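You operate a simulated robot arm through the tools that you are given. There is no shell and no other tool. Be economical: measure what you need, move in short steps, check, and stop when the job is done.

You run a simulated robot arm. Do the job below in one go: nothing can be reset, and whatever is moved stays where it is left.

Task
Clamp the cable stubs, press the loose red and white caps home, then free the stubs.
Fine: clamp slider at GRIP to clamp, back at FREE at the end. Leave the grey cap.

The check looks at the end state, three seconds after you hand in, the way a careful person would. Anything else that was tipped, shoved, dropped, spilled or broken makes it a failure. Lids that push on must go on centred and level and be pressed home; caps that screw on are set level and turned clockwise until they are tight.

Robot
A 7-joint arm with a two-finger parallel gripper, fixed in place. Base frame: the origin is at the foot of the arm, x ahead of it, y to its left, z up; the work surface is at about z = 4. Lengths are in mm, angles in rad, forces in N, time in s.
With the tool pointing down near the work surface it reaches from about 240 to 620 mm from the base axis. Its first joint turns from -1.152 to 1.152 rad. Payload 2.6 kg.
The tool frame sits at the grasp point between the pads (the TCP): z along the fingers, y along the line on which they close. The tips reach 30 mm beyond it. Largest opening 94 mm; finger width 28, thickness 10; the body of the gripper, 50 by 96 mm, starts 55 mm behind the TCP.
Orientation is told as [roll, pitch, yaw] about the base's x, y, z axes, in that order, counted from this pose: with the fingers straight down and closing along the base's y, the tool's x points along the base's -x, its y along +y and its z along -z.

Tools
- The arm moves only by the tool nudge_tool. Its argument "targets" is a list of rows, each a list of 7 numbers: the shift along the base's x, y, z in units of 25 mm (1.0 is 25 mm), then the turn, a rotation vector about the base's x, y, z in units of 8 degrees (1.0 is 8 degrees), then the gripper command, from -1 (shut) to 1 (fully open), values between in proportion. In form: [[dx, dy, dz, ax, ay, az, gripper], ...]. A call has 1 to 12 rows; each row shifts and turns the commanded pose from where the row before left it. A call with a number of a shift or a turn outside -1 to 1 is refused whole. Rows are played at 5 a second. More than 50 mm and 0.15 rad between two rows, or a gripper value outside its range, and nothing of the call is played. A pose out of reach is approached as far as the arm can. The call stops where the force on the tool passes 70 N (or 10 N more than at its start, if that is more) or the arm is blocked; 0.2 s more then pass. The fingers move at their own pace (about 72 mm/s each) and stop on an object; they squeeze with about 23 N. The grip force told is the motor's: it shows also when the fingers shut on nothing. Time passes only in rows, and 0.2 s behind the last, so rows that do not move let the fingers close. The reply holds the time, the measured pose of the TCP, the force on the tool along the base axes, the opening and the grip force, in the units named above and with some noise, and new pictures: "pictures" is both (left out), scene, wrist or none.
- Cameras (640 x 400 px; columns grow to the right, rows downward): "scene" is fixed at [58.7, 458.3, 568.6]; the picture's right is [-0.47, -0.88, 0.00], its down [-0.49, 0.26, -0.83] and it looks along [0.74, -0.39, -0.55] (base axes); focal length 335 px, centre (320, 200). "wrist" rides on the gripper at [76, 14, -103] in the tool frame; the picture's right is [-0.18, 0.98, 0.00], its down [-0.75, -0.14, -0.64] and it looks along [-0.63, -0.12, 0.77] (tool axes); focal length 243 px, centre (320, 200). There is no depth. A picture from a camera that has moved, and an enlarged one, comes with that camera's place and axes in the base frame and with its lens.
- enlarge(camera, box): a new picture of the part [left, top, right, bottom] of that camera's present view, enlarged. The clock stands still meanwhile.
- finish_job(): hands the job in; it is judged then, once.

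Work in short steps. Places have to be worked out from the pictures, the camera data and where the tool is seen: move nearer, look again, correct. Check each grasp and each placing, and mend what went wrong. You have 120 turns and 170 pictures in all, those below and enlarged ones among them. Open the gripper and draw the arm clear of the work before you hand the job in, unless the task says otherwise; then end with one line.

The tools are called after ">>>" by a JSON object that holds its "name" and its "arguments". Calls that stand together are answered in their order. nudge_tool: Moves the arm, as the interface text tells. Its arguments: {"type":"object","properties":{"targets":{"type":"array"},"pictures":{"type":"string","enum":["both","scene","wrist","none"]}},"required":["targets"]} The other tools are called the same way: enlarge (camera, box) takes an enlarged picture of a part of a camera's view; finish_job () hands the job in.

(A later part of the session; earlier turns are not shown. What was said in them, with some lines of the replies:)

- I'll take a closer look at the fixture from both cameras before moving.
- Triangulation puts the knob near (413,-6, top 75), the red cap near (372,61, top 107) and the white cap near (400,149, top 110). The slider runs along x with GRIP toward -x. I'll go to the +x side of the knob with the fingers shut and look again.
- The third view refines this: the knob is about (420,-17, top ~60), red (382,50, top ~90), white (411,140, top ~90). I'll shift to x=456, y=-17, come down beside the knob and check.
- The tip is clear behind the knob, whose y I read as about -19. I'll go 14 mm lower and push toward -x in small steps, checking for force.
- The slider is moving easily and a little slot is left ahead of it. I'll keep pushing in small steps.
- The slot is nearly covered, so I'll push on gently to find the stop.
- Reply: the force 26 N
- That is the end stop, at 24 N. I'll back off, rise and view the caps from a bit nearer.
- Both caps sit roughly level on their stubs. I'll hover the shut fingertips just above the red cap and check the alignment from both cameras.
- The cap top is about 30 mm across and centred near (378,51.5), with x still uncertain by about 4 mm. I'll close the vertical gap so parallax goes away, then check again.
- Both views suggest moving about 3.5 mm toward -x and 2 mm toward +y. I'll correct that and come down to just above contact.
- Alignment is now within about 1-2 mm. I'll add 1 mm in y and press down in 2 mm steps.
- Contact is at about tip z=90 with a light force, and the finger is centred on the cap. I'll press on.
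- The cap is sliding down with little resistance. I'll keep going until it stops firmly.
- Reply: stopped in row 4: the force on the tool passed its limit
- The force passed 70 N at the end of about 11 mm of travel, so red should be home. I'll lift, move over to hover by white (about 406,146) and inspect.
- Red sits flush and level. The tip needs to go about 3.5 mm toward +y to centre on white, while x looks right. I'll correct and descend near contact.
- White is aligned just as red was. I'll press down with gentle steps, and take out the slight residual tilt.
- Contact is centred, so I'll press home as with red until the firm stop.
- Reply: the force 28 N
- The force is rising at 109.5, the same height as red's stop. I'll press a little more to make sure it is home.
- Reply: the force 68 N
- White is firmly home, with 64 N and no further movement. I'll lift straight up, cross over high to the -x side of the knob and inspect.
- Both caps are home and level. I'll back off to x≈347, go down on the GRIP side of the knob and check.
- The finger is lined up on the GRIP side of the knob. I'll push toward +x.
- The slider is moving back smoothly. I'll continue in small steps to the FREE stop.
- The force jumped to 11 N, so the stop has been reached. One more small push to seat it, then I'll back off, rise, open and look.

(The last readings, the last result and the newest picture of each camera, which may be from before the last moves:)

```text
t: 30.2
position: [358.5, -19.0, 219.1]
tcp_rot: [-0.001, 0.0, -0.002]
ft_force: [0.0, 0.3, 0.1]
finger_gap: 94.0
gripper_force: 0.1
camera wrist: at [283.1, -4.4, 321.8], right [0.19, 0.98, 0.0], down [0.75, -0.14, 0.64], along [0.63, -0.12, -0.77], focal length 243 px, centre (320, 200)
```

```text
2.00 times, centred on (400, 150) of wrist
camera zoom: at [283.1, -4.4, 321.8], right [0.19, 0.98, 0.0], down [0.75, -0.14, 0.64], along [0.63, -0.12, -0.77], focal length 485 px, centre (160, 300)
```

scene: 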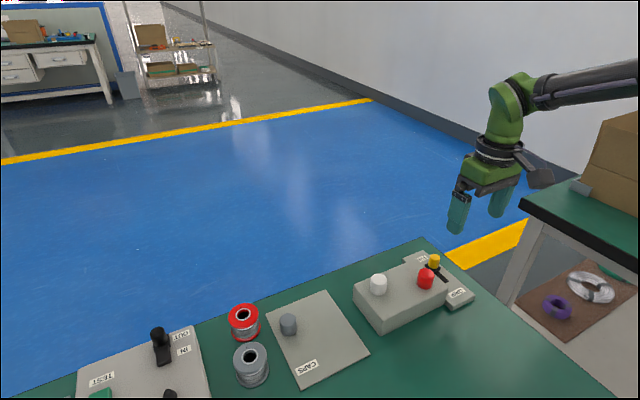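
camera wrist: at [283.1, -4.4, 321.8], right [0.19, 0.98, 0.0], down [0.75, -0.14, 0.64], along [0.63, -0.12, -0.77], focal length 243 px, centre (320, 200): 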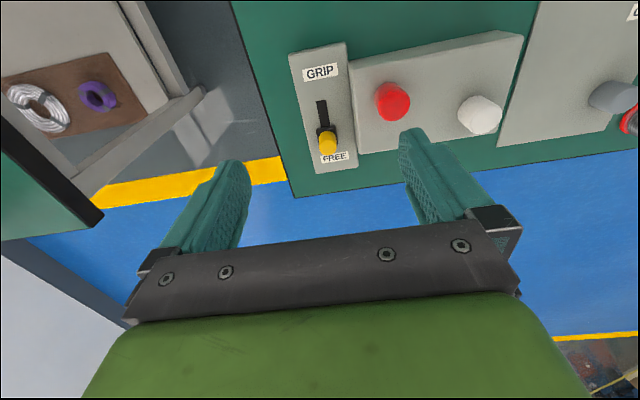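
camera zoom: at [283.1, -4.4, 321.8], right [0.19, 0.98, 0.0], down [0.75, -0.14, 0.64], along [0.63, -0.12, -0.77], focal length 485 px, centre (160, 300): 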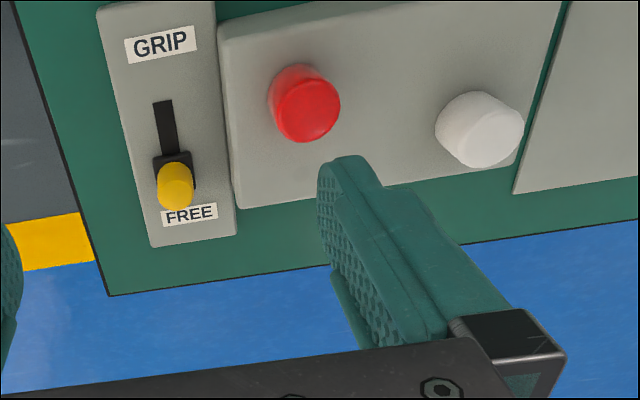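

The slider is back at its starting FREE position, both caps are flush and level, the grey cap is untouched, and the gripper is open and clear. I'm handing in.

>>> {"name": "finish_job", "arguments": {}}

```text
The job is handed in.
```

The job is handed in: I clamped the stubs, pressed the red and white caps home level, returned the slider to FREE, and left the grey cap untouched.
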